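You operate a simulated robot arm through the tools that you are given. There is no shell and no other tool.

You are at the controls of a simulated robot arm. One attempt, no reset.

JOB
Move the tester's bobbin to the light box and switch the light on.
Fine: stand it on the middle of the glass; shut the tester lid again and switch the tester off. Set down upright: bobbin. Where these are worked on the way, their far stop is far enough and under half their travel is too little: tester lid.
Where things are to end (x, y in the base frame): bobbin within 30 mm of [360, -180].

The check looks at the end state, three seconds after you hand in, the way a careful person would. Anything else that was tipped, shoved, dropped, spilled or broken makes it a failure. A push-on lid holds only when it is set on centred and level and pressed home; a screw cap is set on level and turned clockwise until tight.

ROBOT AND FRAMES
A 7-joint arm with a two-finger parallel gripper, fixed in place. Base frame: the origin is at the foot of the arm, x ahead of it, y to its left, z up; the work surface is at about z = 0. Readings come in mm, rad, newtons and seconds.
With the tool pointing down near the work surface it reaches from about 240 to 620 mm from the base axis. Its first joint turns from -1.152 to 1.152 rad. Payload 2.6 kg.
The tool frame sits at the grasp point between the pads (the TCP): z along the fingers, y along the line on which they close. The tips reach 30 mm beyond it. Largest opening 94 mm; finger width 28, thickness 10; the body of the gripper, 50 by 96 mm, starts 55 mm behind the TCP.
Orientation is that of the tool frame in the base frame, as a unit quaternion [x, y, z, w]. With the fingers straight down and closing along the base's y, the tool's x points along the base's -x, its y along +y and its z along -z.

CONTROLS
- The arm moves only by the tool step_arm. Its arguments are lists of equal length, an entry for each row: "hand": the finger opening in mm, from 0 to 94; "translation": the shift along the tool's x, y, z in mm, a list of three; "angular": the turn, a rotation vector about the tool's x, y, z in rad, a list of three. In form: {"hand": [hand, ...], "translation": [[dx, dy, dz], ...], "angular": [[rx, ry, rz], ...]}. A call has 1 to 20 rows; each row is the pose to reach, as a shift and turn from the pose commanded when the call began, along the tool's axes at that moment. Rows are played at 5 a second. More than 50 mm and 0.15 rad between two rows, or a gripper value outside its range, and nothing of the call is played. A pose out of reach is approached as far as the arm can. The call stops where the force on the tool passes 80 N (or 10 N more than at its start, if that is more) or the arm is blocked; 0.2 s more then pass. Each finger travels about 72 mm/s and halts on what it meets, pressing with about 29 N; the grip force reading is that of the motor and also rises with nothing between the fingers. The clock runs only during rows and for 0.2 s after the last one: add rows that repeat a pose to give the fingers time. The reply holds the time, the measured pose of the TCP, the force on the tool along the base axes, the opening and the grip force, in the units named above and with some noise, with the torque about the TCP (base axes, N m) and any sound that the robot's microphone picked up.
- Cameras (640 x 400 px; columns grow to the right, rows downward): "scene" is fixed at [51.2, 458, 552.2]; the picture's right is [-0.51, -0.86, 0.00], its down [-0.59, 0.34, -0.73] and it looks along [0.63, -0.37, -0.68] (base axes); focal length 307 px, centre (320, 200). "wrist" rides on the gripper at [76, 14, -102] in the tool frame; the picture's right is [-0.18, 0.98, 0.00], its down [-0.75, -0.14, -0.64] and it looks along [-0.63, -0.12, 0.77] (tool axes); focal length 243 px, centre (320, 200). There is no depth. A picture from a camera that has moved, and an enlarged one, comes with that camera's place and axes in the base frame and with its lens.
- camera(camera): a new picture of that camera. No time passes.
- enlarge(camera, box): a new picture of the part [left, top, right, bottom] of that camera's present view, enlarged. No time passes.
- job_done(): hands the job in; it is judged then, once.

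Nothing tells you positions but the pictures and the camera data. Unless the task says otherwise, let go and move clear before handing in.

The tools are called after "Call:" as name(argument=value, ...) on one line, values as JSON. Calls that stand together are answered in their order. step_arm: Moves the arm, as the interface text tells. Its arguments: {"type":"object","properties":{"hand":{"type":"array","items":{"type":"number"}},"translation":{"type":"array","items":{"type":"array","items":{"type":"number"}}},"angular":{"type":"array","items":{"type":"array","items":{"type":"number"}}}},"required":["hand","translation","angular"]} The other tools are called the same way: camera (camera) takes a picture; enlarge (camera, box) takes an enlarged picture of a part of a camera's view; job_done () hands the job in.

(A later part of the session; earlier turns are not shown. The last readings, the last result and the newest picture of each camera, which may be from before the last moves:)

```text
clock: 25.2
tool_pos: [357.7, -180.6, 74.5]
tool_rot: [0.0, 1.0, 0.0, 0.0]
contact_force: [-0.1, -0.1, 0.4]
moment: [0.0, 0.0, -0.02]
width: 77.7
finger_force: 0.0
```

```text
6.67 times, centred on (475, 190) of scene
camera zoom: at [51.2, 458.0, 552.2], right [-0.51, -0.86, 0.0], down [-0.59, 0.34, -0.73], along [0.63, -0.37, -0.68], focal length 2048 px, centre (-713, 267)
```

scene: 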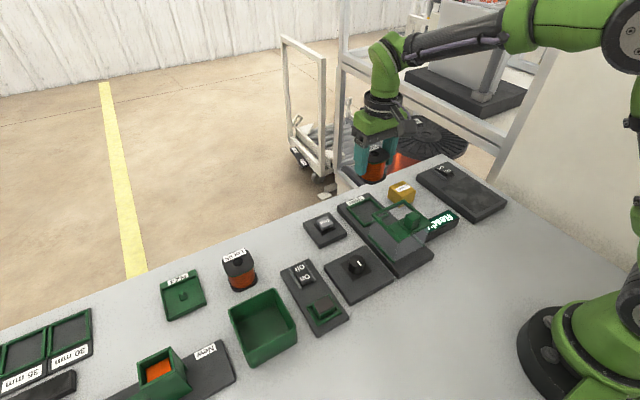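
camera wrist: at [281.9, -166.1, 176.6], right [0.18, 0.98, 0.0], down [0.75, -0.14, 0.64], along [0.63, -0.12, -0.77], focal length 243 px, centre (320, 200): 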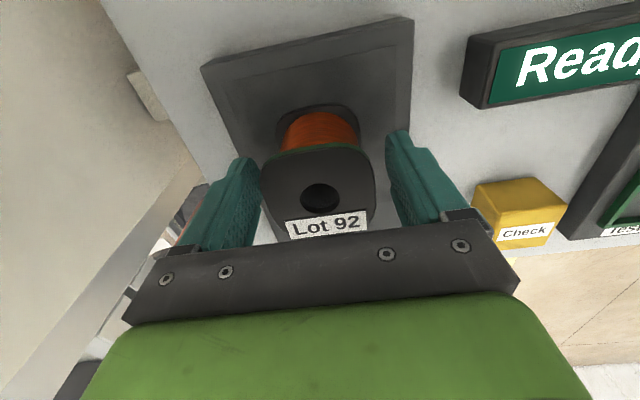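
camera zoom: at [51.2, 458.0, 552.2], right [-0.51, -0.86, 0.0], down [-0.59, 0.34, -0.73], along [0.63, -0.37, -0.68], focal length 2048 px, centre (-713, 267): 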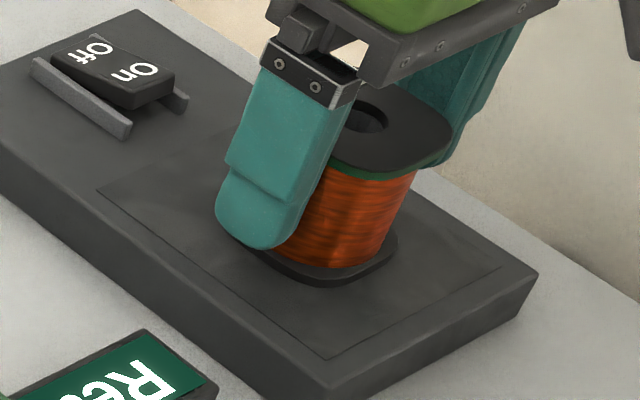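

Released with the bobbin standing. Rising straight up and viewing the result plus the light switch.

Call:
step_arm(hand=[78, 78, 78, 78, 78, 78], translation=[[0, 0, -10], [0, 0, -30], [0, 0, -60], [0, 0, -90], [0, 0, -120], [0, 0, -120]], angular=[[0, 0, 0], [0, 0, 0], [0, 0, 0], [0, 0, 0], [0, 0, 0], [0, 0, 0]])

Call:
camera(camera="wrist")

Call:
enlarge(camera="scene", box=[410, 145, 520, 235])

Call:
enlarge(camera="wrist", box=[200, 40, 440, 190])

```text
clock: 26.6
tool_pos: [360.0, -181.5, 192.7]
tool_rot: [0.0, 1.0, 0.001, 0.0]
contact_force: [0.9, 0.2, -0.1]
moment: [0.04, 0.01, 0.01]
width: 78.1
finger_force: 0.0
```

```text
taken
camera wrist: at [283.2, -167.0, 295.4], right [0.18, 0.98, 0.0], down [0.75, -0.14, 0.64], along [0.63, -0.12, -0.77], focal length 243 px, centre (320, 200)
```

wrist: 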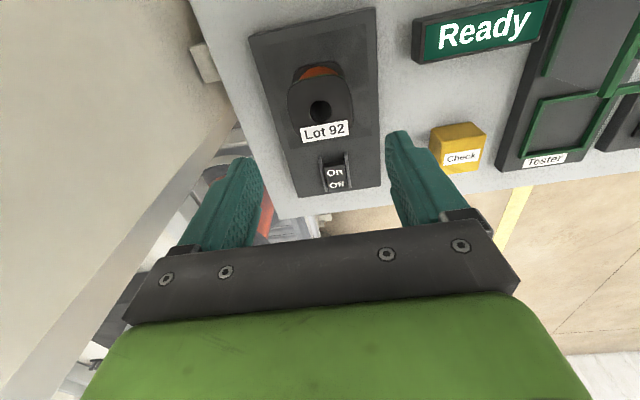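

```text
4.44 times, centred on (465, 190) of scene
camera zoom: at [51.2, 458.0, 552.2], right [-0.51, -0.86, 0.0], down [-0.59, 0.34, -0.73], along [0.63, -0.37, -0.68], focal length 1365 px, centre (-324, 244)
```

zoom: 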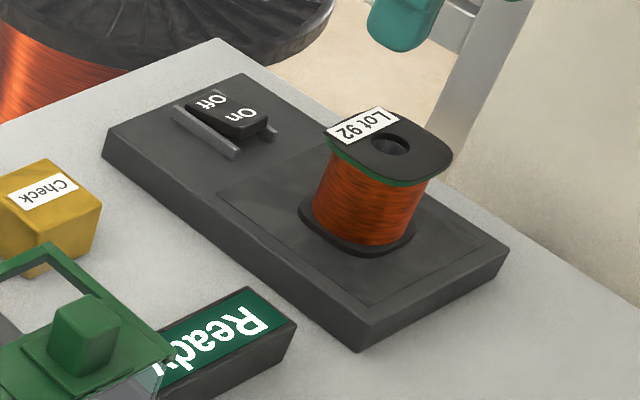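

```text
2.67 times, centred on (320, 115) of wrist
camera zoom: at [283.2, -167.0, 295.4], right [0.18, 0.98, 0.0], down [0.75, -0.14, 0.64], along [0.63, -0.12, -0.77], focal length 647 px, centre (320, 427)
```

zoom: 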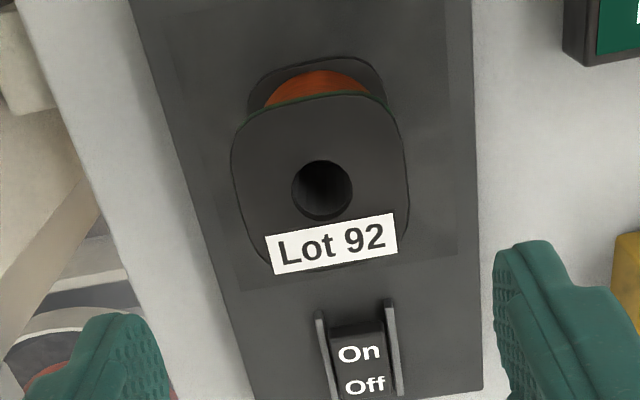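

The bobbin stands upright on the middle of the glass. The light's rocker is at about x 440–485, y −181, with "On" at the near end (currently raised). I'll close the fingers and hover above the "On" half.

Call:
step_arm(hand=[50, 20, 0, 0, 0, 0], translation=[[-40, 0, 0], [-83, 0, 0], [-83, 0, 40], [-83, 0, 75], [-83, 0, 92], [-83, 0, 92]], angular=[[0, 0, 0], [0, 0, 0], [0, 0, 0], [0, 0, 0], [0, 0, 0], [0, 0, 0]])

Call:
camera(camera="wrist")

Call:
enlarge(camera="wrist", box=[240, 80, 400, 200])

Call:
enlarge(camera="scene", box=[400, 130, 500, 210])

```text
clock: 28.0
tool_pos: [441.8, -181.1, 97.9]
tool_rot: [0.0, 1.0, 0.0, 0.0]
contact_force: [-0.1, -0.3, 0.0]
moment: [-0.03, 0.03, 0.0]
width: 0.0
finger_force: 29.3
```

```text
taken
camera wrist: at [364.6, -165.9, 201.6], right [0.18, 0.98, 0.0], down [0.75, -0.14, 0.64], along [0.63, -0.12, -0.77], focal length 243 px, centre (320, 200)
```

wrist: 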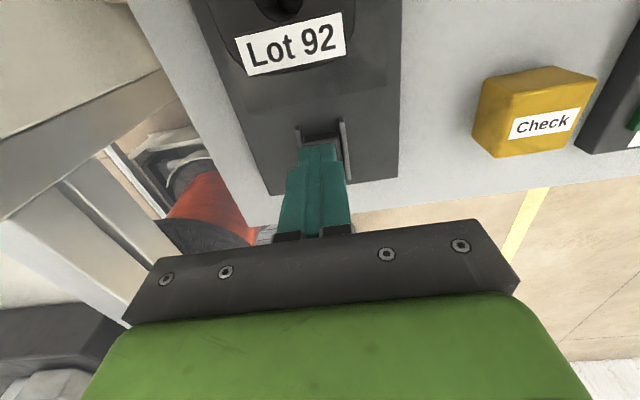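

```text
3.33 times, centred on (320, 140) of wrist
camera zoom: at [364.6, -165.9, 201.6], right [0.18, 0.98, 0.0], down [0.75, -0.14, 0.64], along [0.63, -0.12, -0.77], focal length 809 px, centre (320, 400)
```

zoom: 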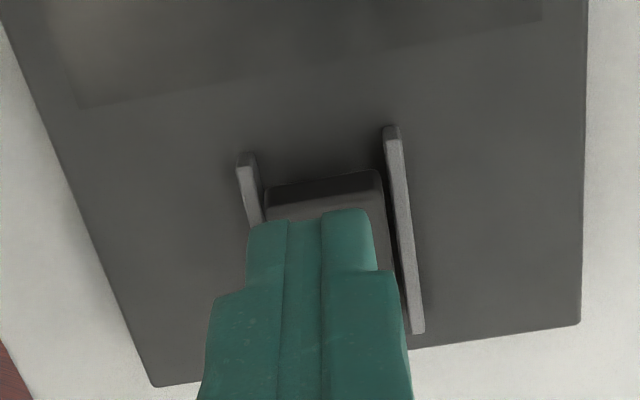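

```text
5.00 times, centred on (450, 170) of scene
camera zoom: at [51.2, 458.0, 552.2], right [-0.51, -0.86, 0.0], down [-0.59, 0.34, -0.73], along [0.63, -0.37, -0.68], focal length 1536 px, centre (-330, 350)
```

zoom: 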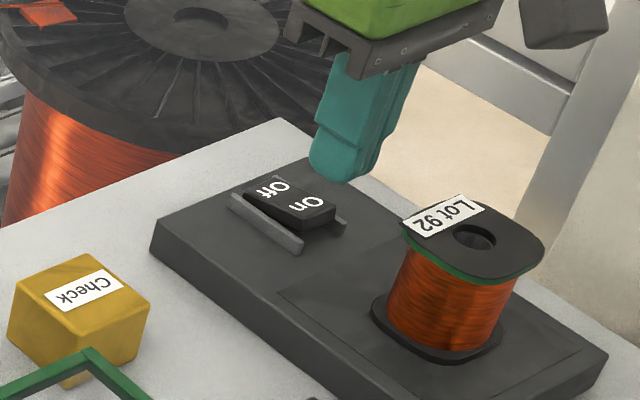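

The fingers line up with the rocker. I'll shift 5 mm forward and 1 mm left, descend near the rocker, then press slowly.

Call:
step_arm(hand=[0, 0, 0, 0], translation=[[-5, 1, 8], [-5, 1, 16], [-5, 1, 22], [-5, 1, 22]], angular=[[0, 0, 0], [0, 0, 0], [0, 0, 0], [0, 0, 0]])

Call:
enlarge(camera="wrist", box=[240, 80, 400, 200])

Call:
enlarge(camera="scene", box=[410, 140, 480, 200])

```text
clock: 29.0
tool_pos: [448.4, -177.8, 79.4]
tool_rot: [0.0, 1.0, 0.0, 0.0]
contact_force: [0.2, 0.7, -0.2]
moment: [0.02, 0.02, 0.01]
width: 0.0
finger_force: 29.3
```

```text
3.33 times, centred on (320, 140) of wrist
camera zoom: at [370.4, -163.4, 181.7], right [0.18, 0.98, 0.0], down [0.75, -0.14, 0.64], along [0.63, -0.12, -0.77], focal length 809 px, centre (320, 400)
```

zoom: 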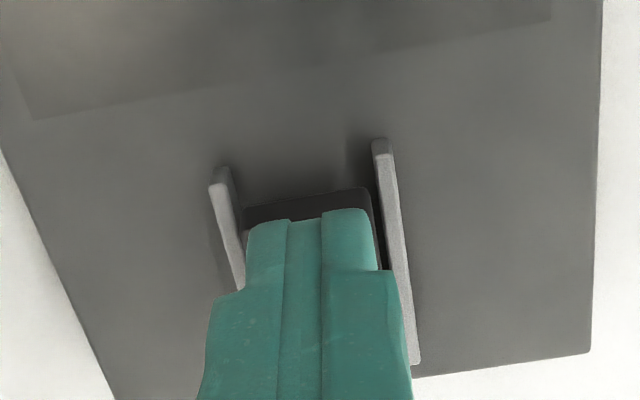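

```text
6.67 times, centred on (445, 170) of scene
camera zoom: at [51.2, 458.0, 552.2], right [-0.51, -0.86, 0.0], down [-0.59, 0.34, -0.73], along [0.63, -0.37, -0.68], focal length 2048 px, centre (-513, 400)
```

zoom: 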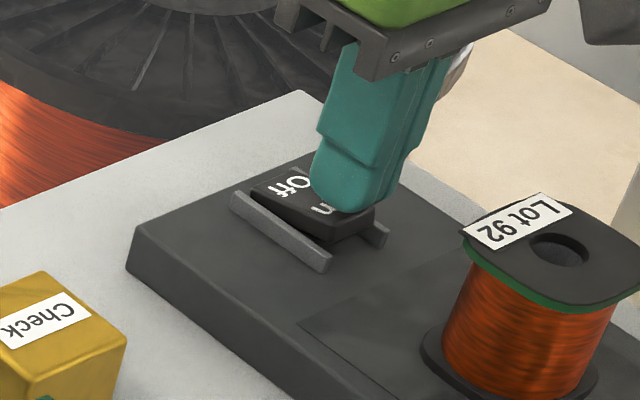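

Call:
step_arm(hand=[0, 0, 0, 0], translation=[[0, -1, 2], [0, -1, 4], [0, -1, 6], [0, -1, 8]], angular=[[0, 0, 0], [0, 0, 0], [0, 0, 0], [0, 0, 0]])

Call:
enlarge(camera="wrist", box=[240, 80, 400, 200])

Call:
enlarge(camera="scene", box=[410, 140, 480, 200])

```text
clock: 30.0
tool_pos: [447.7, -180.9, 70.4]
tool_rot: [0.0, 1.0, 0.001, 0.0]
contact_force: [-0.3, -0.3, 0.3]
moment: [0.01, 0.03, -0.02]
width: 0.0
finger_force: 29.1
```

```text
3.33 times, centred on (320, 140) of wrist
camera zoom: at [370.4, -166.5, 173.1], right [0.18, 0.98, 0.0], down [0.75, -0.14, 0.64], along [0.63, -0.12, -0.77], focal length 809 px, centre (320, 400)
```

zoom: 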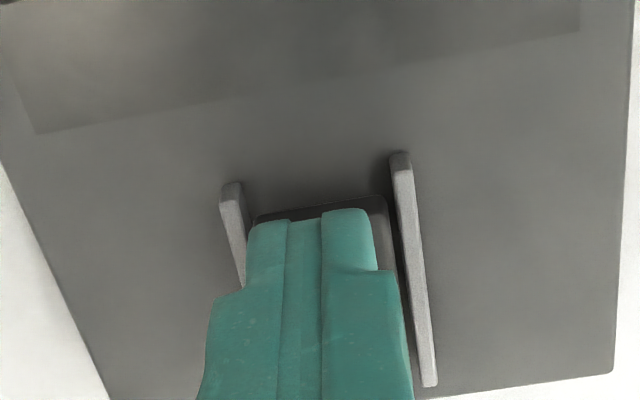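

```text
6.67 times, centred on (445, 170) of scene
camera zoom: at [51.2, 458.0, 552.2], right [-0.51, -0.86, 0.0], down [-0.59, 0.34, -0.73], along [0.63, -0.37, -0.68], focal length 2048 px, centre (-513, 400)
```

zoom: 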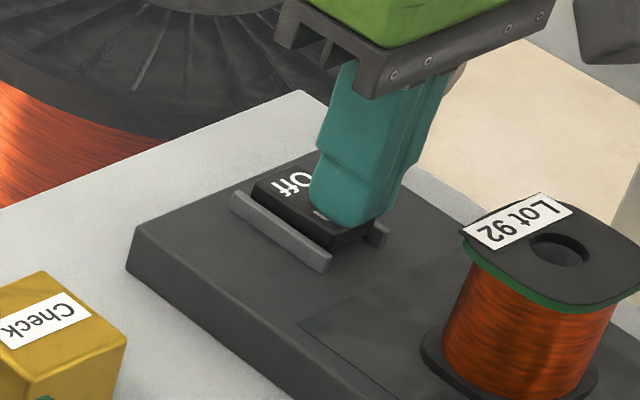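

Slightly off to −y; correcting 1.2 mm and pressing down in small steps.

Call:
step_arm(hand=[0, 0, 0, 0, 0], translation=[[0, 1.2, 1], [0, 1.2, 2], [0, 1.2, 3], [0, 1.2, 4], [0, 1.2, 5]], angular=[[0, 0, 0], [0, 0, 0], [0, 0, 0], [0, 0, 0], [0, 0, 0]])

Call:
enlarge(camera="scene", box=[410, 140, 480, 200])

```text
clock: 31.2
tool_pos: [446.9, -181.5, 69.4]
tool_rot: [0.001, 1.0, -0.001, 0.001]
contact_force: [-29.3, 4.4, 49.3]
moment: [0.16, 0.43, 0.2]
width: 0.0
finger_force: 28.7
```

```text
6.67 times, centred on (445, 170) of scene
camera zoom: at [50.9, 458.1, 552.2], right [-0.51, -0.86, 0.0], down [-0.58, 0.34, -0.73], along [0.63, -0.37, -0.68], focal length 2048 px, centre (-513, 400)
```

zoom: 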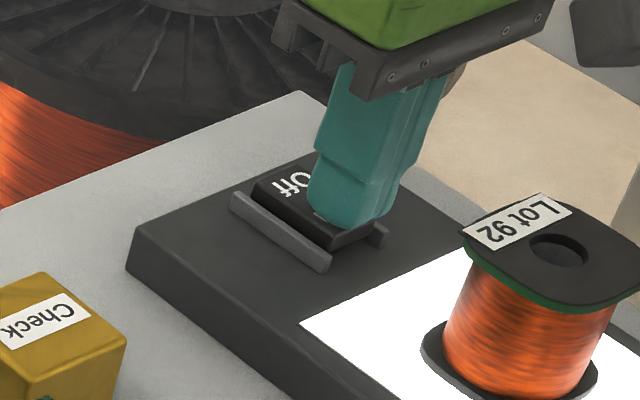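

The glass lit up. I'll back off and check that it stays on.

Call:
step_arm(hand=[0, 0, 0, 0, 0], translation=[[0, 0, -3], [0, 0, -10], [0, 0, -30], [0, 0, -60], [0, 0, -90]], angular=[[0, 0, 0], [0, 0, 0], [0, 0, 0], [0, 0, 0], [0, 0, 0]])

Call:
enlarge(camera="scene", box=[410, 145, 520, 235])

Call:
camera(camera="scene")

```text
clock: 32.4
tool_pos: [446.0, -180.0, 156.5]
tool_rot: [0.0, 1.0, 0.001, 0.0]
contact_force: [-0.1, -0.1, -0.8]
moment: [-0.02, -0.01, -0.01]
width: 0.2
finger_force: 28.8
```

```text
4.44 times, centred on (465, 190) of scene
camera zoom: at [51.2, 458.0, 552.2], right [-0.51, -0.86, 0.0], down [-0.59, 0.34, -0.73], along [0.63, -0.37, -0.68], focal length 1365 px, centre (-324, 244)
```

zoom: 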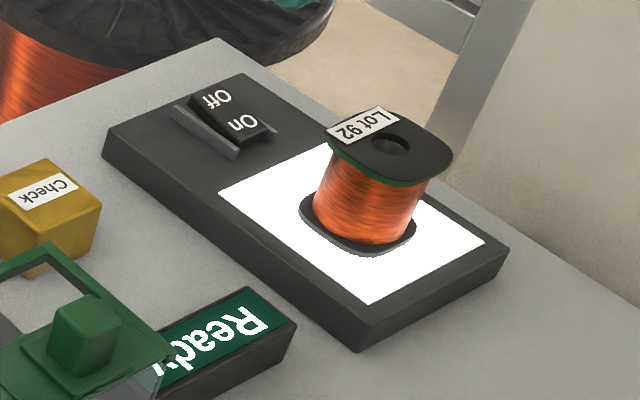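

```text
taken
```

scene: 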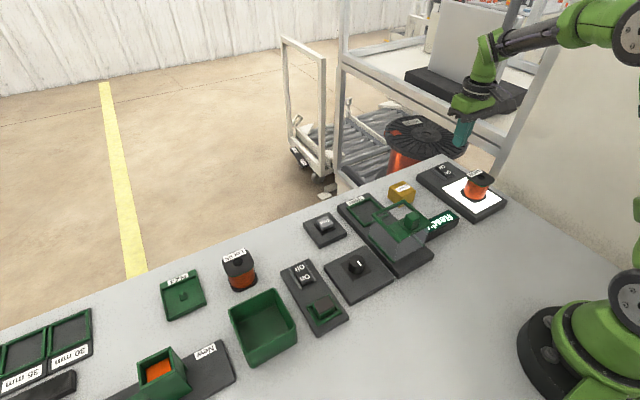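

Light is on and the bobbin stands centered on the lit glass. Now back to the hood knob near (317, 90) to shut the tester lid.

Call:
step_arm(hand=[0, 0, 0, 20, 40, 40, 40, 40, 40, 40, 40], translation=[[0, 0, -22], [0, 10, -44], [10, 40, -44], [28, 75, -44], [46, 110, -44], [64, 145, -44], [82, 180, -44], [100, 215, -44], [116, 248, -44], [129, 270, -44], [129, 270, -44]], angular=[[0, 0, 0], [0, 0, 0], [0, 0, 0], [0, 0, 0], [0, 0, 0], [0, 0, 0], [0, 0, 0], [0, 0, 0], [0, 0, 0], [0, 0, 0], [0, 0, 0]])

Call:
camera(camera="wrist")

Call:
enlarge(camera="wrist", box=[250, 60, 390, 190])

```text
clock: 34.8
tool_pos: [317.1, 87.0, 200.6]
tool_rot: [0.0, 1.0, -0.001, 0.0]
contact_force: [0.1, 1.0, -0.2]
moment: [0.0, 0.0, 0.01]
width: 40.0
finger_force: 0.1
```

```text
taken
camera wrist: at [240.3, 102.2, 303.0], right [0.18, 0.98, 0.0], down [0.75, -0.14, 0.64], along [0.63, -0.12, -0.77], focal length 243 px, centre (320, 200)
```

wrist: 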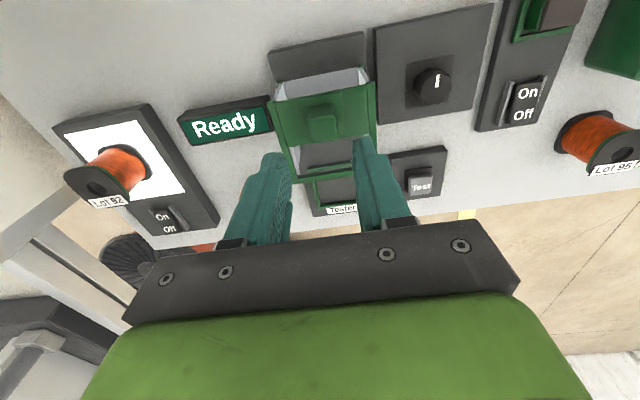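

```text
3.08 times, centred on (320, 125) of wrist
camera zoom: at [240.3, 102.2, 303.0], right [0.18, 0.98, 0.0], down [0.75, -0.14, 0.64], along [0.63, -0.12, -0.77], focal length 746 px, centre (320, 431)
```

zoom: 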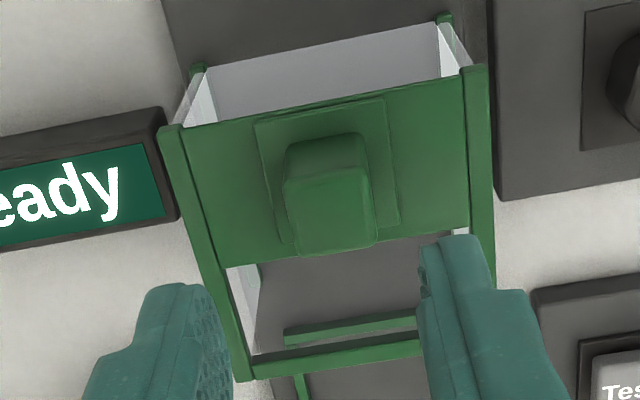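

Knob is ~2.5 mm to +y of the tool; correcting while descending, then gripping.

Call:
step_arm(hand=[42, 42, 42, 42, 42, 30, 20, 10, 10, 10], translation=[[-1, 2.5, 20], [-1, 2.5, 40], [-1, 2.5, 58], [-1, 2.5, 68], [-1, 2.5, 68], [-1, 2.5, 68], [-1, 2.5, 68], [-1, 2.5, 68], [-1, 2.5, 68], [-1, 2.5, 68]], angular=[[0, 0, 0], [0, 0, 0], [0, 0, 0], [0, 0, 0], [0, 0, 0], [0, 0, 0], [0, 0, 0], [0, 0, 0], [0, 0, 0], [0, 0, 0]])

Call:
camera(camera="wrist")

```text
clock: 37.0
tool_pos: [319.5, 89.9, 131.8]
tool_rot: [0.0, 1.0, 0.001, 0.0]
contact_force: [-0.6, -6.0, -2.8]
moment: [0.01, -0.1, 0.05]
width: 21.8
finger_force: 44.7
```

```text
taken
camera wrist: at [242.0, 104.7, 234.5], right [0.18, 0.98, 0.0], down [0.75, -0.14, 0.64], along [0.63, -0.12, -0.77], focal length 243 px, centre (320, 200)
```

wrist: 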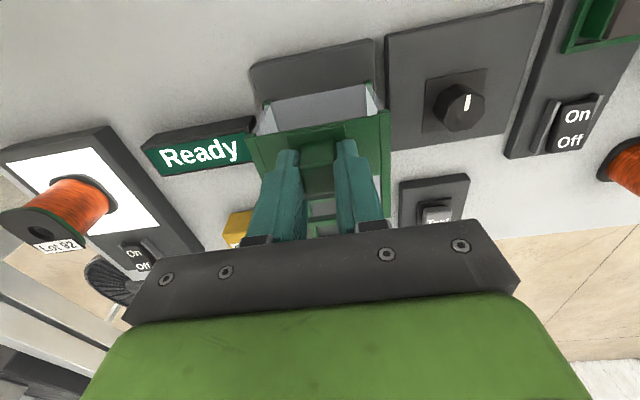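

Gripped. Pushing the hood back toward its closed end (+x), most of the way first.

Call:
step_arm(hand=[10, 10, 10, 10, 10, 10, 10, 10, 10, 10], translation=[[-6, 0, 0], [-15, 0, 0], [-25, 0, 0], [-35, 0, 0], [-45, 0, 0], [-55, 0, 0], [-65, 0, 0], [-75, 0, 0], [-85, 0, 0], [-92, 0, 0]], angular=[[0, 0, 0], [0, 0, 0], [0, 0, 0], [0, 0, 0], [0, 0, 0], [0, 0, 0], [0, 0, 0], [0, 0, 0], [0, 0, 0], [0, 0, 0]])

Call:
camera(camera="scene")

```text
clock: 39.2
tool_pos: [412.3, 89.3, 132.1]
tool_rot: [0.001, 1.0, -0.002, 0.0]
contact_force: [-0.8, -22.0, -19.0]
moment: [0.33, -0.51, 0.04]
width: 22.0
finger_force: 45.4
```

```text
taken
```

scene: 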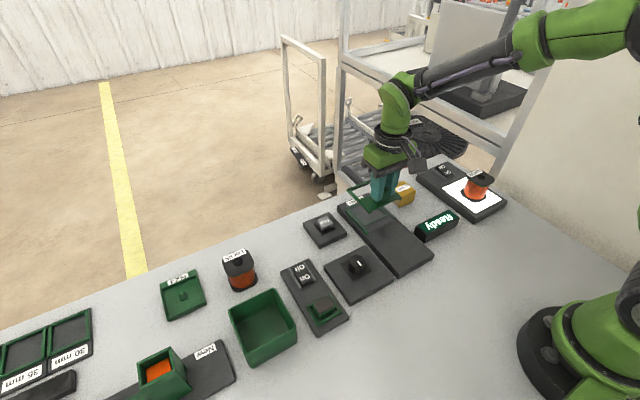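

Nearly closed. Pushing the remaining millimetres gently until the stop.

Call:
step_arm(hand=[10, 10, 10, 10], translation=[[-2, -1, 0], [-4, -1, 0], [-6, -1, 0], [-7, -1, 0]], angular=[[0, 0, 0], [0, 0, 0], [0, 0, 0], [0, 0, 0]])

Call:
enlarge(camera="scene", box=[335, 140, 435, 220])

```text
clock: 40.2
tool_pos: [416.9, 89.8, 132.3]
tool_rot: [0.001, 1.0, -0.002, -0.002]
contact_force: [-1.6, -19.7, -20.1]
moment: [0.01, 0.52, 0.29]
width: 21.7
finger_force: 45.5
```

```text
5.00 times, centred on (385, 180) of scene
camera zoom: at [51.3, 458.0, 552.2], right [-0.51, -0.86, 0.0], down [-0.59, 0.34, -0.73], along [0.63, -0.37, -0.68], focal length 1536 px, centre (-5, 300)
```

zoom: 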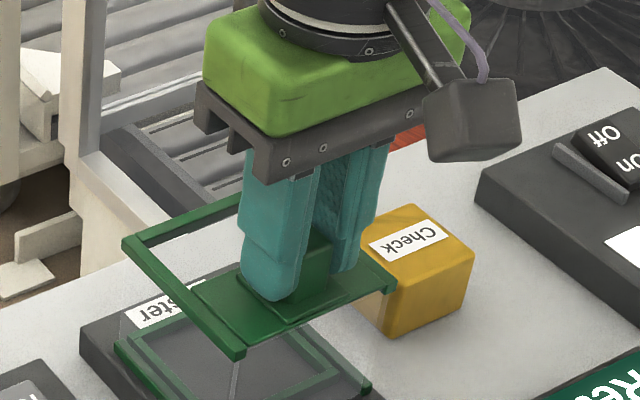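

About 5–6 mm remain compared with the original closed picture. Pushing on.

Call:
step_arm(hand=[10, 10, 10, 10, 10], translation=[[-1.5, -0.5, -0.5], [-3, -0.5, -0.5], [-4.5, -0.5, -0.5], [-6, -0.5, -0.5], [-7, -0.5, -0.5]], angular=[[0, 0, 0], [0, 0, 0], [0, 0, 0], [0, 0, 0], [0, 0, 0]])

Call:
enlarge(camera="scene", box=[335, 140, 435, 220])

```text
clock: 41.4
tool_pos: [423.8, 89.4, 132.5]
tool_rot: [0.001, 1.0, -0.002, -0.004]
contact_force: [-15.4, -20.9, -17.5]
moment: [0.08, -0.63, 0.25]
width: 21.8
finger_force: 45.0
```

```text
5.00 times, centred on (385, 180) of scene
camera zoom: at [51.2, 458.0, 552.2], right [-0.51, -0.86, 0.0], down [-0.59, 0.34, -0.73], along [0.63, -0.37, -0.68], focal length 1536 px, centre (-5, 300)
```

zoom: 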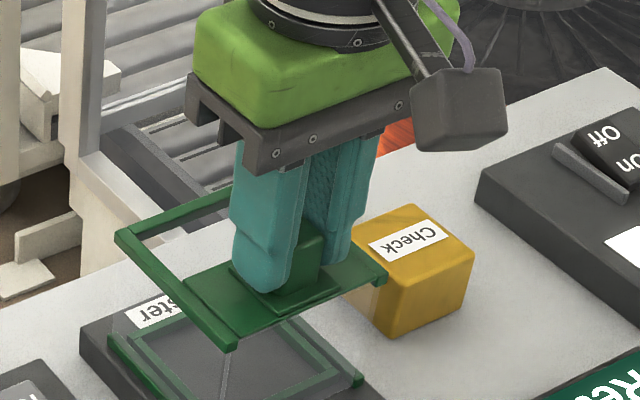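

It matches the original closed view and resistance is building. One small extra nudge to seat it at the stop.

Call:
step_arm(hand=[10, 10, 10], translation=[[-1, 0, 0], [-2, 0, 0], [-2, 0, 0]], angular=[[0, 0, 0], [0, 0, 0], [0, 0, 0]])

Call:
enlarge(camera="scene", box=[335, 165, 415, 215])

```text
clock: 42.2
tool_pos: [424.5, 90.2, 133.3]
tool_rot: [0.003, 1.0, -0.002, -0.007]
contact_force: [-38.7, -28.1, 9.1]
moment: [0.04, 0.6, 0.56]
width: 21.7
finger_force: 45.0
```

```text
8.00 times, centred on (375, 190) of scene
camera zoom: at [51.1, 458.0, 552.3], right [-0.51, -0.86, 0.0], down [-0.59, 0.34, -0.73], along [0.63, -0.37, -0.68], focal length 2458 px, centre (-120, 280)
```

zoom: 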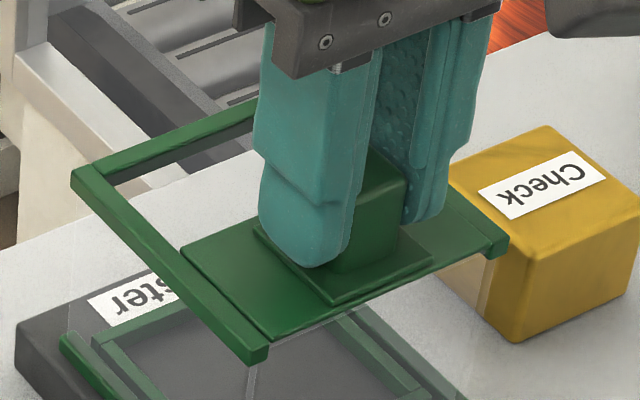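

The hood matches its original closed position exactly. Releasing the knob and rising.

Call:
step_arm(hand=[10, 26, 40, 45, 45, 45, 45], translation=[[1, 0, 0], [1, 0, 0], [1, 0, 0], [1, 0, 0], [1, 0, -25], [1, 0, -60], [1, 0, -80]], angular=[[0, 0, 0], [0, 0, 0], [0, 0, 0], [0, 0, 0], [0, 0, 0], [0, 0, 0], [0, 0, 0]])

Call:
enlarge(camera="scene", box=[335, 165, 415, 215])

Call:
enlarge(camera="scene", box=[270, 240, 400, 340])

```text
clock: 43.8
tool_pos: [427.0, 90.4, 215.9]
tool_rot: [0.0, 1.0, 0.0, 0.0]
contact_force: [-0.9, -0.2, 0.1]
moment: [0.02, -0.02, 0.01]
width: 45.0
finger_force: 0.1
```

```text
8.00 times, centred on (375, 190) of scene
camera zoom: at [51.2, 458.0, 552.2], right [-0.51, -0.86, 0.0], down [-0.59, 0.34, -0.73], along [0.63, -0.37, -0.68], focal length 2458 px, centre (-120, 280)
```

zoom: 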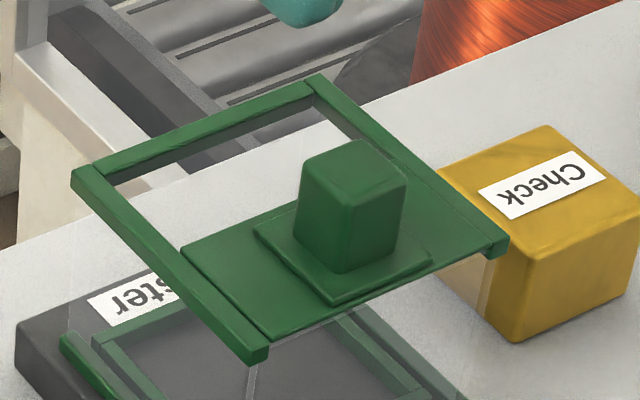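

```text
4.00 times, centred on (335, 290) of scene
camera zoom: at [51.2, 458.0, 552.2], right [-0.51, -0.86, 0.0], down [-0.59, 0.34, -0.73], along [0.63, -0.37, -0.68], focal length 1229 px, centre (260, -160)
```

zoom: 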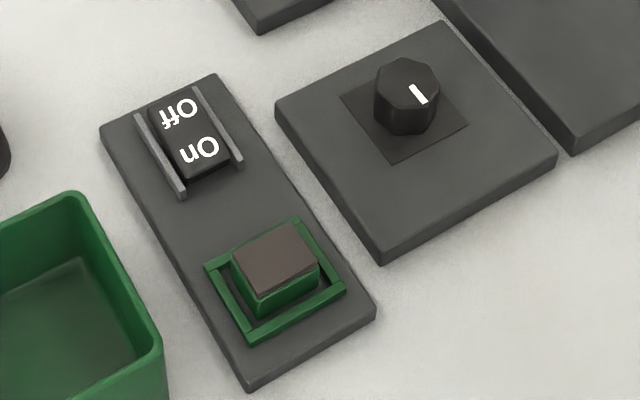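

The tester lid is shut. Now I need to identify the tester's power control: I'll bring the wrist camera over the dial panel and the On/Off panel for a close look.

Call:
step_arm(hand=[45, 45, 45, 45, 45, 45], translation=[[30, 26, 0], [60, 52, 0], [90, 80, 0], [115, 105, 0], [130, 120, 0], [130, 120, 0]], angular=[[0, 0, 0], [0, 0, 0], [0, 0, 0], [0, 0, 0], [0, 0, 0], [0, 0, 0]])

Call:
camera(camera="wrist")

Call:
enlarge(camera="wrist", box=[240, 40, 400, 170])

Call:
enlarge(camera="wrist", box=[380, 20, 540, 170])

```text
clock: 45.2
tool_pos: [295.4, 212.6, 214.1]
tool_rot: [0.0, 1.0, 0.0, 0.0]
contact_force: [-0.1, 0.4, 0.3]
moment: [0.01, -0.01, -0.02]
width: 44.9
finger_force: 0.0
```

```text
taken
camera wrist: at [218.5, 226.8, 316.9], right [0.18, 0.98, 0.0], down [0.75, -0.14, 0.64], along [0.63, -0.12, -0.77], focal length 243 px, centre (320, 200)
```

wrist: 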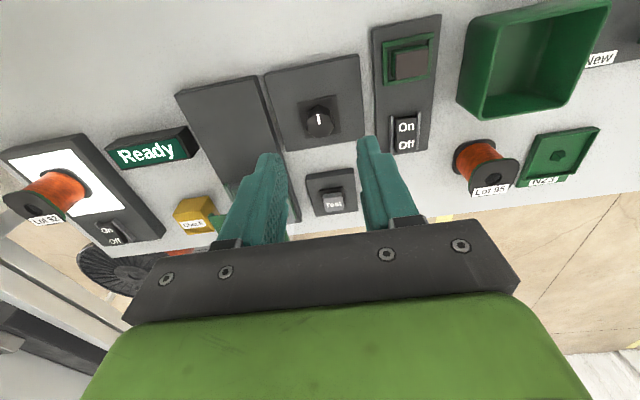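

```text
3.08 times, centred on (320, 105) of wrist
camera zoom: at [218.5, 226.8, 316.9], right [0.18, 0.98, 0.0], down [0.75, -0.14, 0.64], along [0.63, -0.12, -0.77], focal length 746 px, centre (320, 492)
```

zoom: 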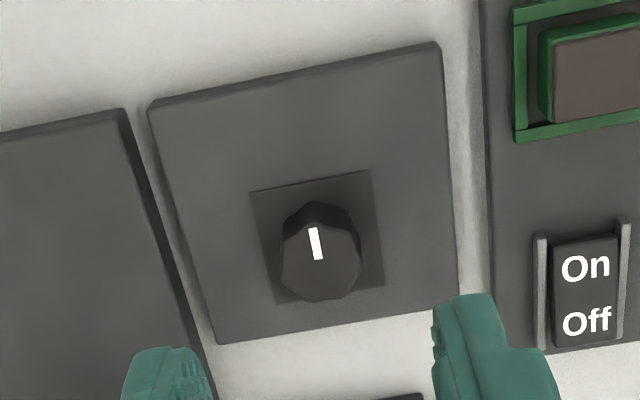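

```text
2.67 times, centred on (460, 95) of wrist
camera zoom: at [218.5, 226.8, 316.9], right [0.18, 0.98, 0.0], down [0.75, -0.14, 0.64], along [0.63, -0.12, -0.77], focal length 647 px, centre (-53, 480)
```

zoom: 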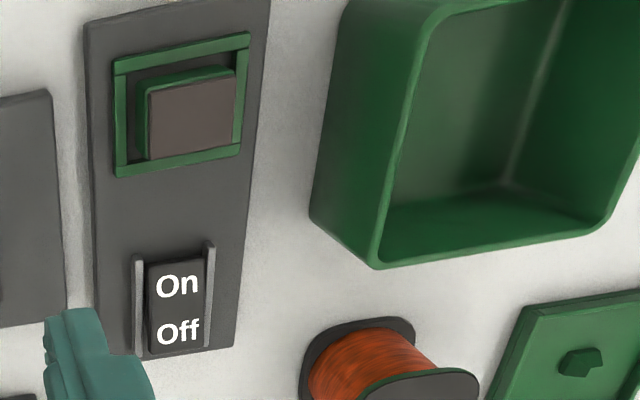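

Call:
enlarge(camera="scene", box=[285, 250, 335, 285])

Call:
enlarge(camera="scene", box=[420, 155, 480, 190])

Call:
enlarge(camera="scene", box=[300, 205, 360, 250])

Call:
enlarge(camera="scene", box=[405, 200, 470, 250])

Call:
enlarge(camera="scene", box=[295, 285, 355, 340])

Call:
enlarge(camera="scene", box=[320, 240, 400, 310])

```text
11.43 times, centred on (310, 268) of scene
camera zoom: at [51.2, 458.0, 552.2], right [-0.51, -0.86, 0.0], down [-0.59, 0.34, -0.73], along [0.63, -0.37, -0.68], focal length 3511 px, centre (434, -571)
```

zoom: 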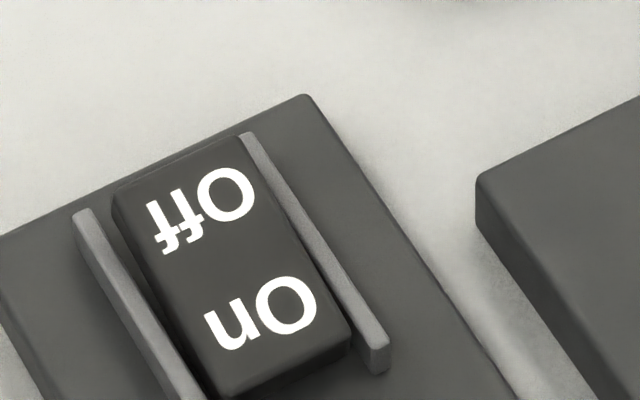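

```text
10.67 times, centred on (450, 172) of scene
camera zoom: at [51.2, 458.0, 552.2], right [-0.51, -0.86, 0.0], down [-0.59, 0.34, -0.73], along [0.63, -0.37, -0.68], focal length 3277 px, centre (-1067, 493)
```

zoom: 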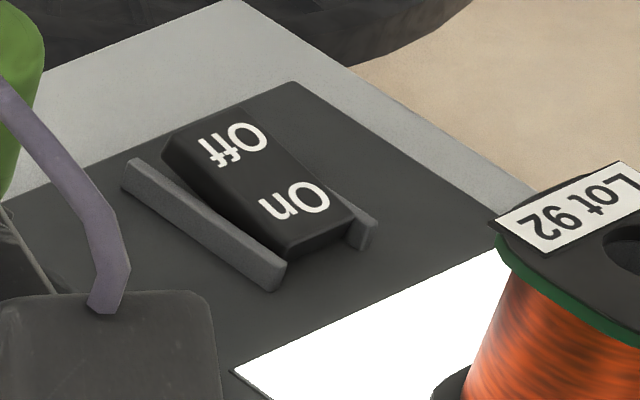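

```text
8.89 times, centred on (330, 228) of scene
camera zoom: at [51.2, 458.0, 552.2], right [-0.51, -0.86, 0.0], down [-0.59, 0.34, -0.73], along [0.63, -0.37, -0.68], focal length 2731 px, centre (231, -44)
```

zoom: 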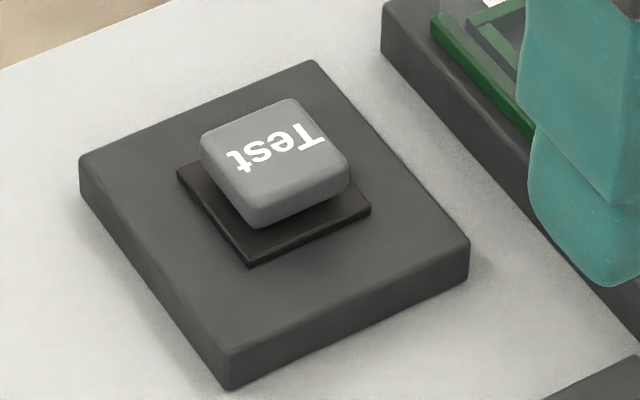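

```text
8.00 times, centred on (438, 225) of scene
camera zoom: at [51.2, 458.0, 552.2], right [-0.51, -0.86, 0.0], down [-0.59, 0.34, -0.73], along [0.63, -0.37, -0.68], focal length 2458 px, centre (-620, 0)
```

zoom: 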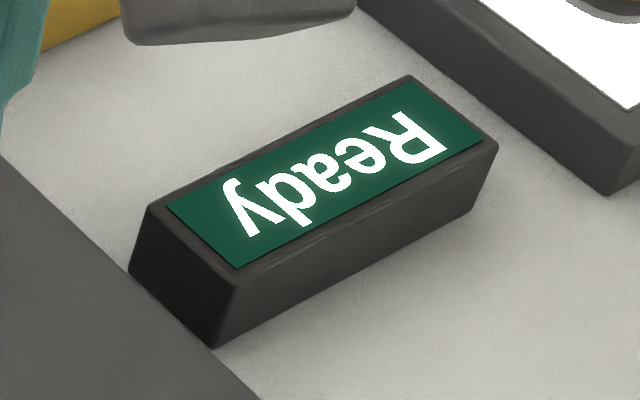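

```text
7.27 times, centred on (325, 312) of scene
camera zoom: at [51.2, 458.0, 552.2], right [-0.51, -0.86, 0.0], down [-0.59, 0.34, -0.73], along [0.63, -0.37, -0.68], focal length 2234 px, centre (284, -618)
```

zoom: 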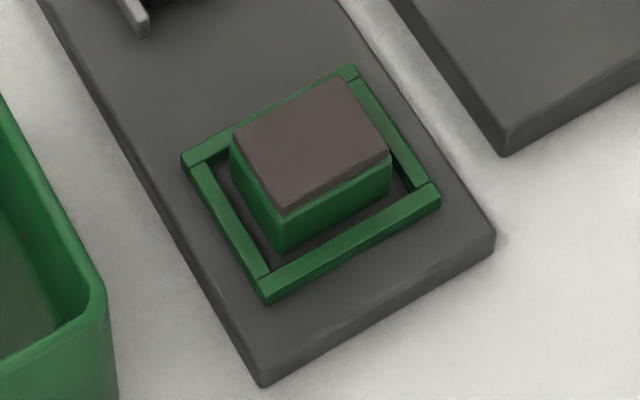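

```text
5.71 times, centred on (360, 275) of scene
camera zoom: at [51.2, 458.0, 552.2], right [-0.51, -0.86, 0.0], down [-0.59, 0.34, -0.73], along [0.63, -0.37, -0.68], focal length 1756 px, centre (91, -229)
```

zoom: 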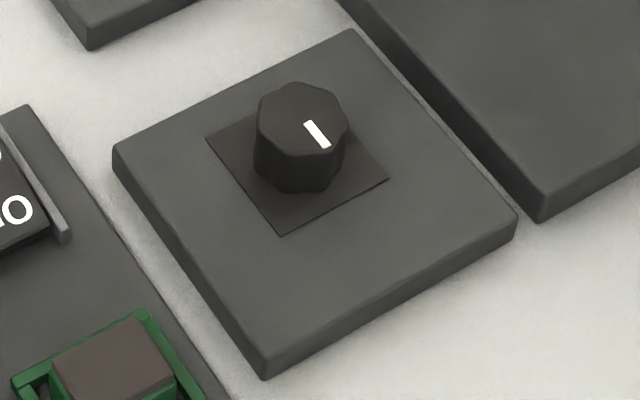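

The dial and "Test" button have no on/off marks; the On/Off rocker panel is the likely power switch. I'll view that rocker from the same relative pose I used for the light-box rocker (when it was off) to compare its state.

Call:
step_arm(hand=[45, 45, 45, 45, 45], translation=[[8, 25, 6], [16, 50, 12], [24, 75, 18], [31, 95, 21], [31, 95, 21]], angular=[[0, 0, 0], [0, 0, 0], [0, 0, 0], [0, 0, 0], [0, 0, 0]])

Call:
camera(camera="wrist")

Call:
enlarge(camera="wrist", box=[200, 40, 440, 190])

Call:
enlarge(camera="wrist", box=[290, 130, 370, 200])

```text
clock: 46.4
tool_pos: [265.6, 306.3, 192.2]
tool_rot: [0.0, 1.0, -0.001, 0.0]
contact_force: [0.6, -0.2, 0.1]
moment: [0.02, 0.01, 0.03]
width: 45.1
finger_force: 0.1
```

```text
taken
camera wrist: at [189.0, 320.5, 295.5], right [0.18, 0.98, 0.0], down [0.75, -0.14, 0.64], along [0.63, -0.12, -0.77], focal length 243 px, centre (320, 200)
```

wrist: 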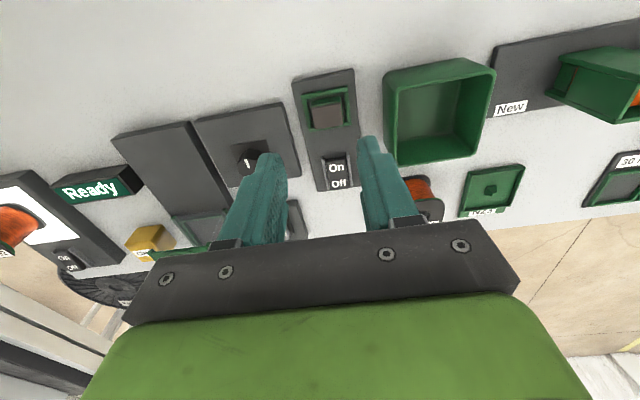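

```text
2.67 times, centred on (320, 115) of wrist
camera zoom: at [189.0, 320.5, 295.5], right [0.18, 0.98, 0.0], down [0.75, -0.14, 0.64], along [0.63, -0.12, -0.77], focal length 647 px, centre (320, 427)
```

zoom: 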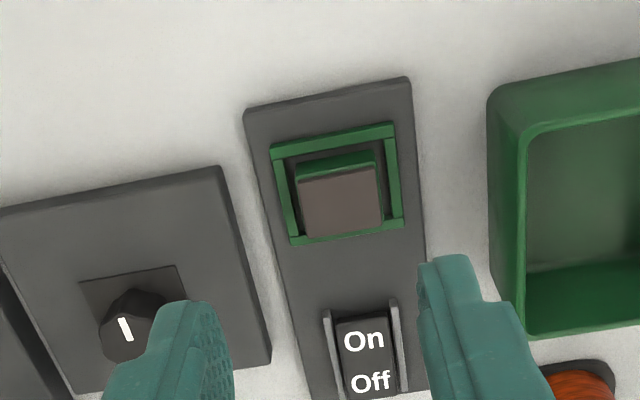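

```text
5.71 times, centred on (330, 165) of wrist
camera zoom: at [189.0, 320.5, 295.5], right [0.18, 0.98, 0.0], down [0.75, -0.14, 0.64], along [0.63, -0.12, -0.77], focal length 1386 px, centre (263, 400)
```

zoom: 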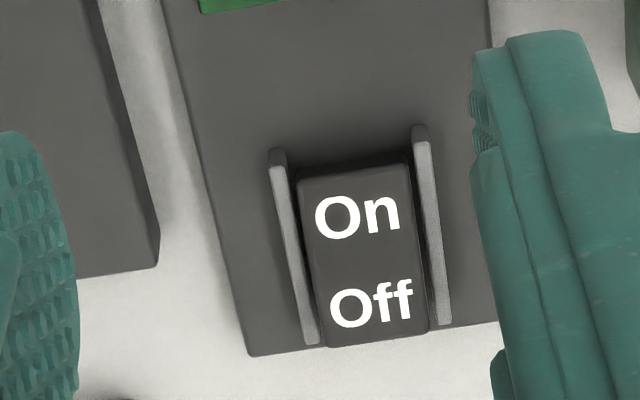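

This rocker looks to be in the On position (its On end is down). I'll move over its "Off" half with closed fingers and check alignment before pressing, watching whether the "Ready" sign responds.

Call:
step_arm(hand=[20, 0, 0, 0, 0, 0, 0], translation=[[-40, 1, 0], [-80, 2, 0], [-119, 3, 0], [-119, 3, 35], [-119, 3, 70], [-119, 3, 94], [-119, 3, 94]], angular=[[0, 0, 0], [0, 0, 0], [0, 0, 0], [0, 0, 0], [0, 0, 0], [0, 0, 0], [0, 0, 0]])

Call:
camera(camera="wrist")

Call:
enlarge(camera="wrist", box=[240, 80, 400, 200])

Call:
enlarge(camera="scene", box=[260, 220, 360, 300])

```text
clock: 48.0
tool_pos: [385.8, 309.6, 97.3]
tool_rot: [0.0, 1.0, 0.0, 0.0]
contact_force: [-0.4, 0.5, -0.1]
moment: [0.0, 0.01, 0.0]
width: 0.0
finger_force: 28.9
```

```text
taken
camera wrist: at [306.9, 323.6, 200.3], right [0.18, 0.98, 0.0], down [0.75, -0.14, 0.64], along [0.63, -0.12, -0.77], focal length 243 px, centre (320, 200)
```

wrist: 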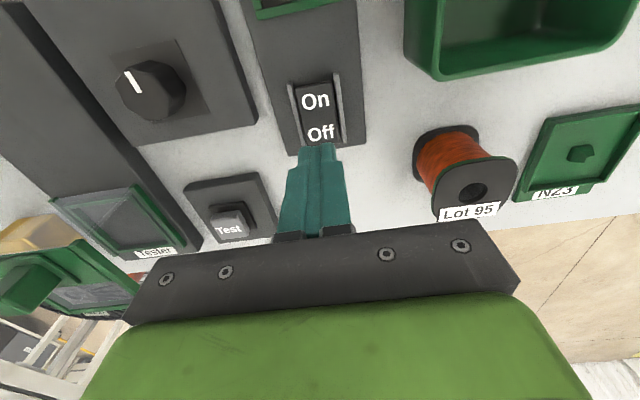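

```text
3.33 times, centred on (320, 140) of wrist
camera zoom: at [306.9, 323.6, 200.3], right [0.18, 0.98, 0.0], down [0.75, -0.14, 0.64], along [0.63, -0.12, -0.77], focal length 809 px, centre (320, 400)
```

zoom: 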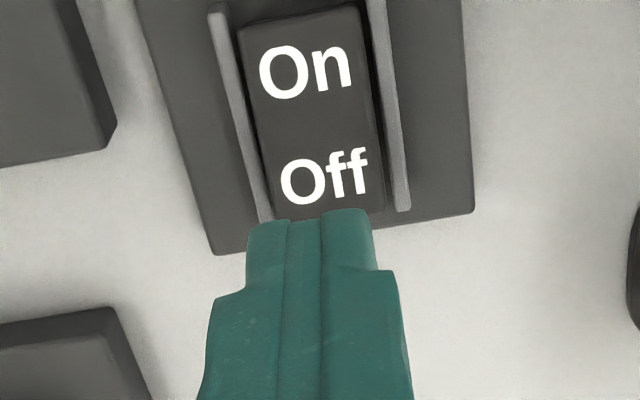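

```text
5.00 times, centred on (310, 260) of scene
camera zoom: at [51.2, 458.0, 552.2], right [-0.51, -0.86, 0.0], down [-0.59, 0.34, -0.73], along [0.63, -0.37, -0.68], focal length 1536 px, centre (370, -100)
```

zoom: 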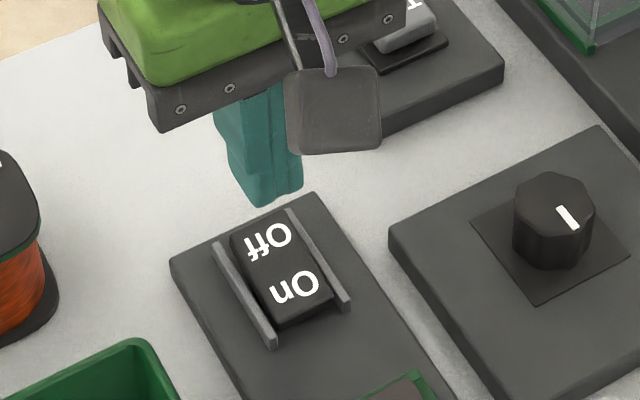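

The Off half is right below the fingertips, ~1.8 mm to +y. Correcting and pressing down slowly.

Call:
step_arm(hand=[0, 0, 0, 0, 0], translation=[[0, 1.8, 8], [0, 1.8, 16], [0, 1.8, 22], [0, 1.8, 25], [0, 1.8, 25]], angular=[[0, 0, 0], [0, 0, 0], [0, 0, 0], [0, 0, 0], [0, 0, 0]])

Call:
enlarge(camera="wrist", box=[240, 80, 400, 200])

Call:
enlarge(camera="scene", box=[260, 220, 360, 300])

```text
clock: 49.2
tool_pos: [383.9, 311.2, 72.3]
tool_rot: [0.0, 1.0, -0.001, 0.0]
contact_force: [-0.6, 0.5, -0.5]
moment: [0.02, -0.02, -0.03]
width: 0.1
finger_force: 28.2
```

```text
3.33 times, centred on (320, 140) of wrist
camera zoom: at [307.7, 325.6, 175.2], right [0.18, 0.98, 0.0], down [0.75, -0.14, 0.64], along [0.63, -0.12, -0.77], focal length 809 px, centre (320, 400)
```

zoom: 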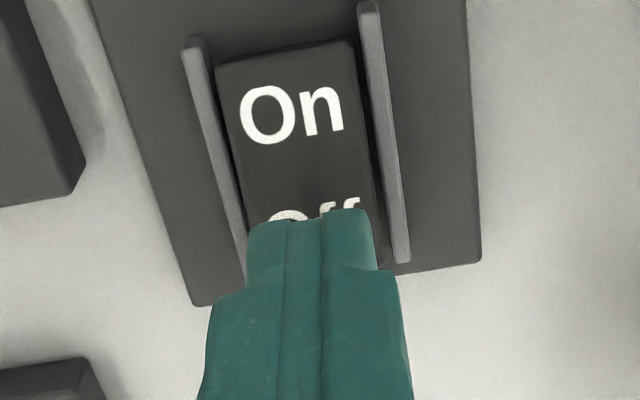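

```text
5.00 times, centred on (310, 260) of scene
camera zoom: at [51.2, 458.0, 552.2], right [-0.51, -0.86, 0.0], down [-0.59, 0.34, -0.73], along [0.63, -0.37, -0.68], focal length 1536 px, centre (370, -100)
```

zoom: 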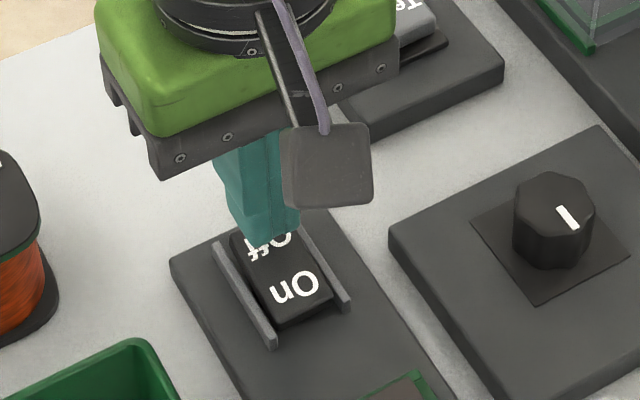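

Call:
step_arm(hand=[0, 0, 0, 0, 0], translation=[[0, 0, 1], [0, 0, 2], [0, 0, 3], [0, 0, 4], [0, 0, 5]], angular=[[0, 0, 0], [0, 0, 0], [0, 0, 0], [0, 0, 0], [0, 0, 0]])

Call:
camera(camera="scene")

Call:
enlarge(camera="scene", box=[260, 220, 360, 300])

```text
clock: 50.4
tool_pos: [383.7, 310.9, 66.2]
tool_rot: [0.0, 1.0, 0.0, 0.0]
contact_force: [-0.2, -0.6, -0.4]
moment: [0.01, 0.01, 0.01]
width: 0.0
finger_force: 29.5
```

```text
taken
```

scene: 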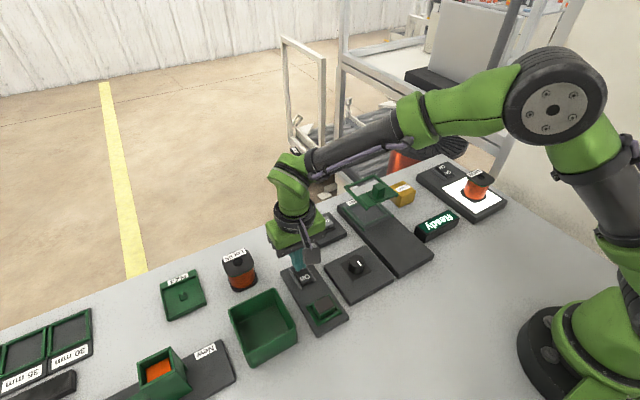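

```text
5.00 times, centred on (310, 260) of scene
camera zoom: at [51.2, 458.0, 552.2], right [-0.51, -0.86, 0.0], down [-0.59, 0.34, -0.73], along [0.63, -0.37, -0.68], focal length 1536 px, centre (370, -100)
```

zoom: 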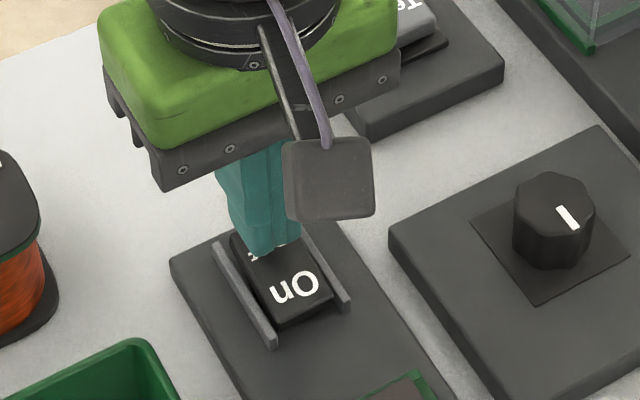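

No contact yet; continuing in 1 mm steps.

Call:
step_arm(hand=[0, 0, 0, 0], translation=[[0, 0, 1], [0, 0, 2], [0, 0, 3], [0, 0, 4]], angular=[[0, 0, 0], [0, 0, 0], [0, 0, 0], [0, 0, 0]])

Call:
enlarge(camera="scene", box=[260, 220, 360, 300])

```text
clock: 51.4
tool_pos: [384.4, 310.4, 62.4]
tool_rot: [0.0, 1.0, 0.0, 0.0]
contact_force: [-0.5, 0.4, 0.6]
moment: [0.0, -0.05, 0.0]
width: 0.0
finger_force: 29.1
```

```text
5.00 times, centred on (310, 260) of scene
camera zoom: at [51.2, 458.0, 552.2], right [-0.51, -0.86, 0.0], down [-0.59, 0.34, -0.73], along [0.63, -0.37, -0.68], focal length 1536 px, centre (370, -100)
```

zoom: 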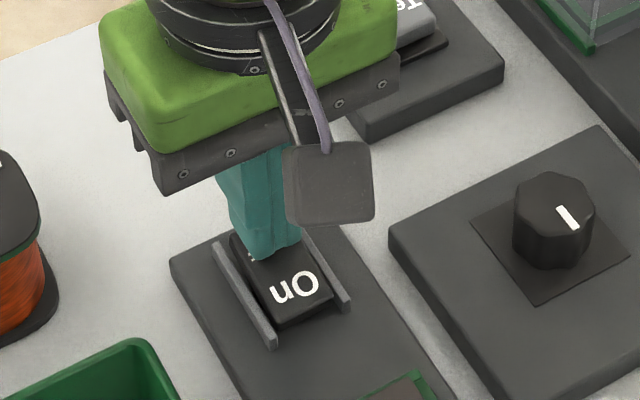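

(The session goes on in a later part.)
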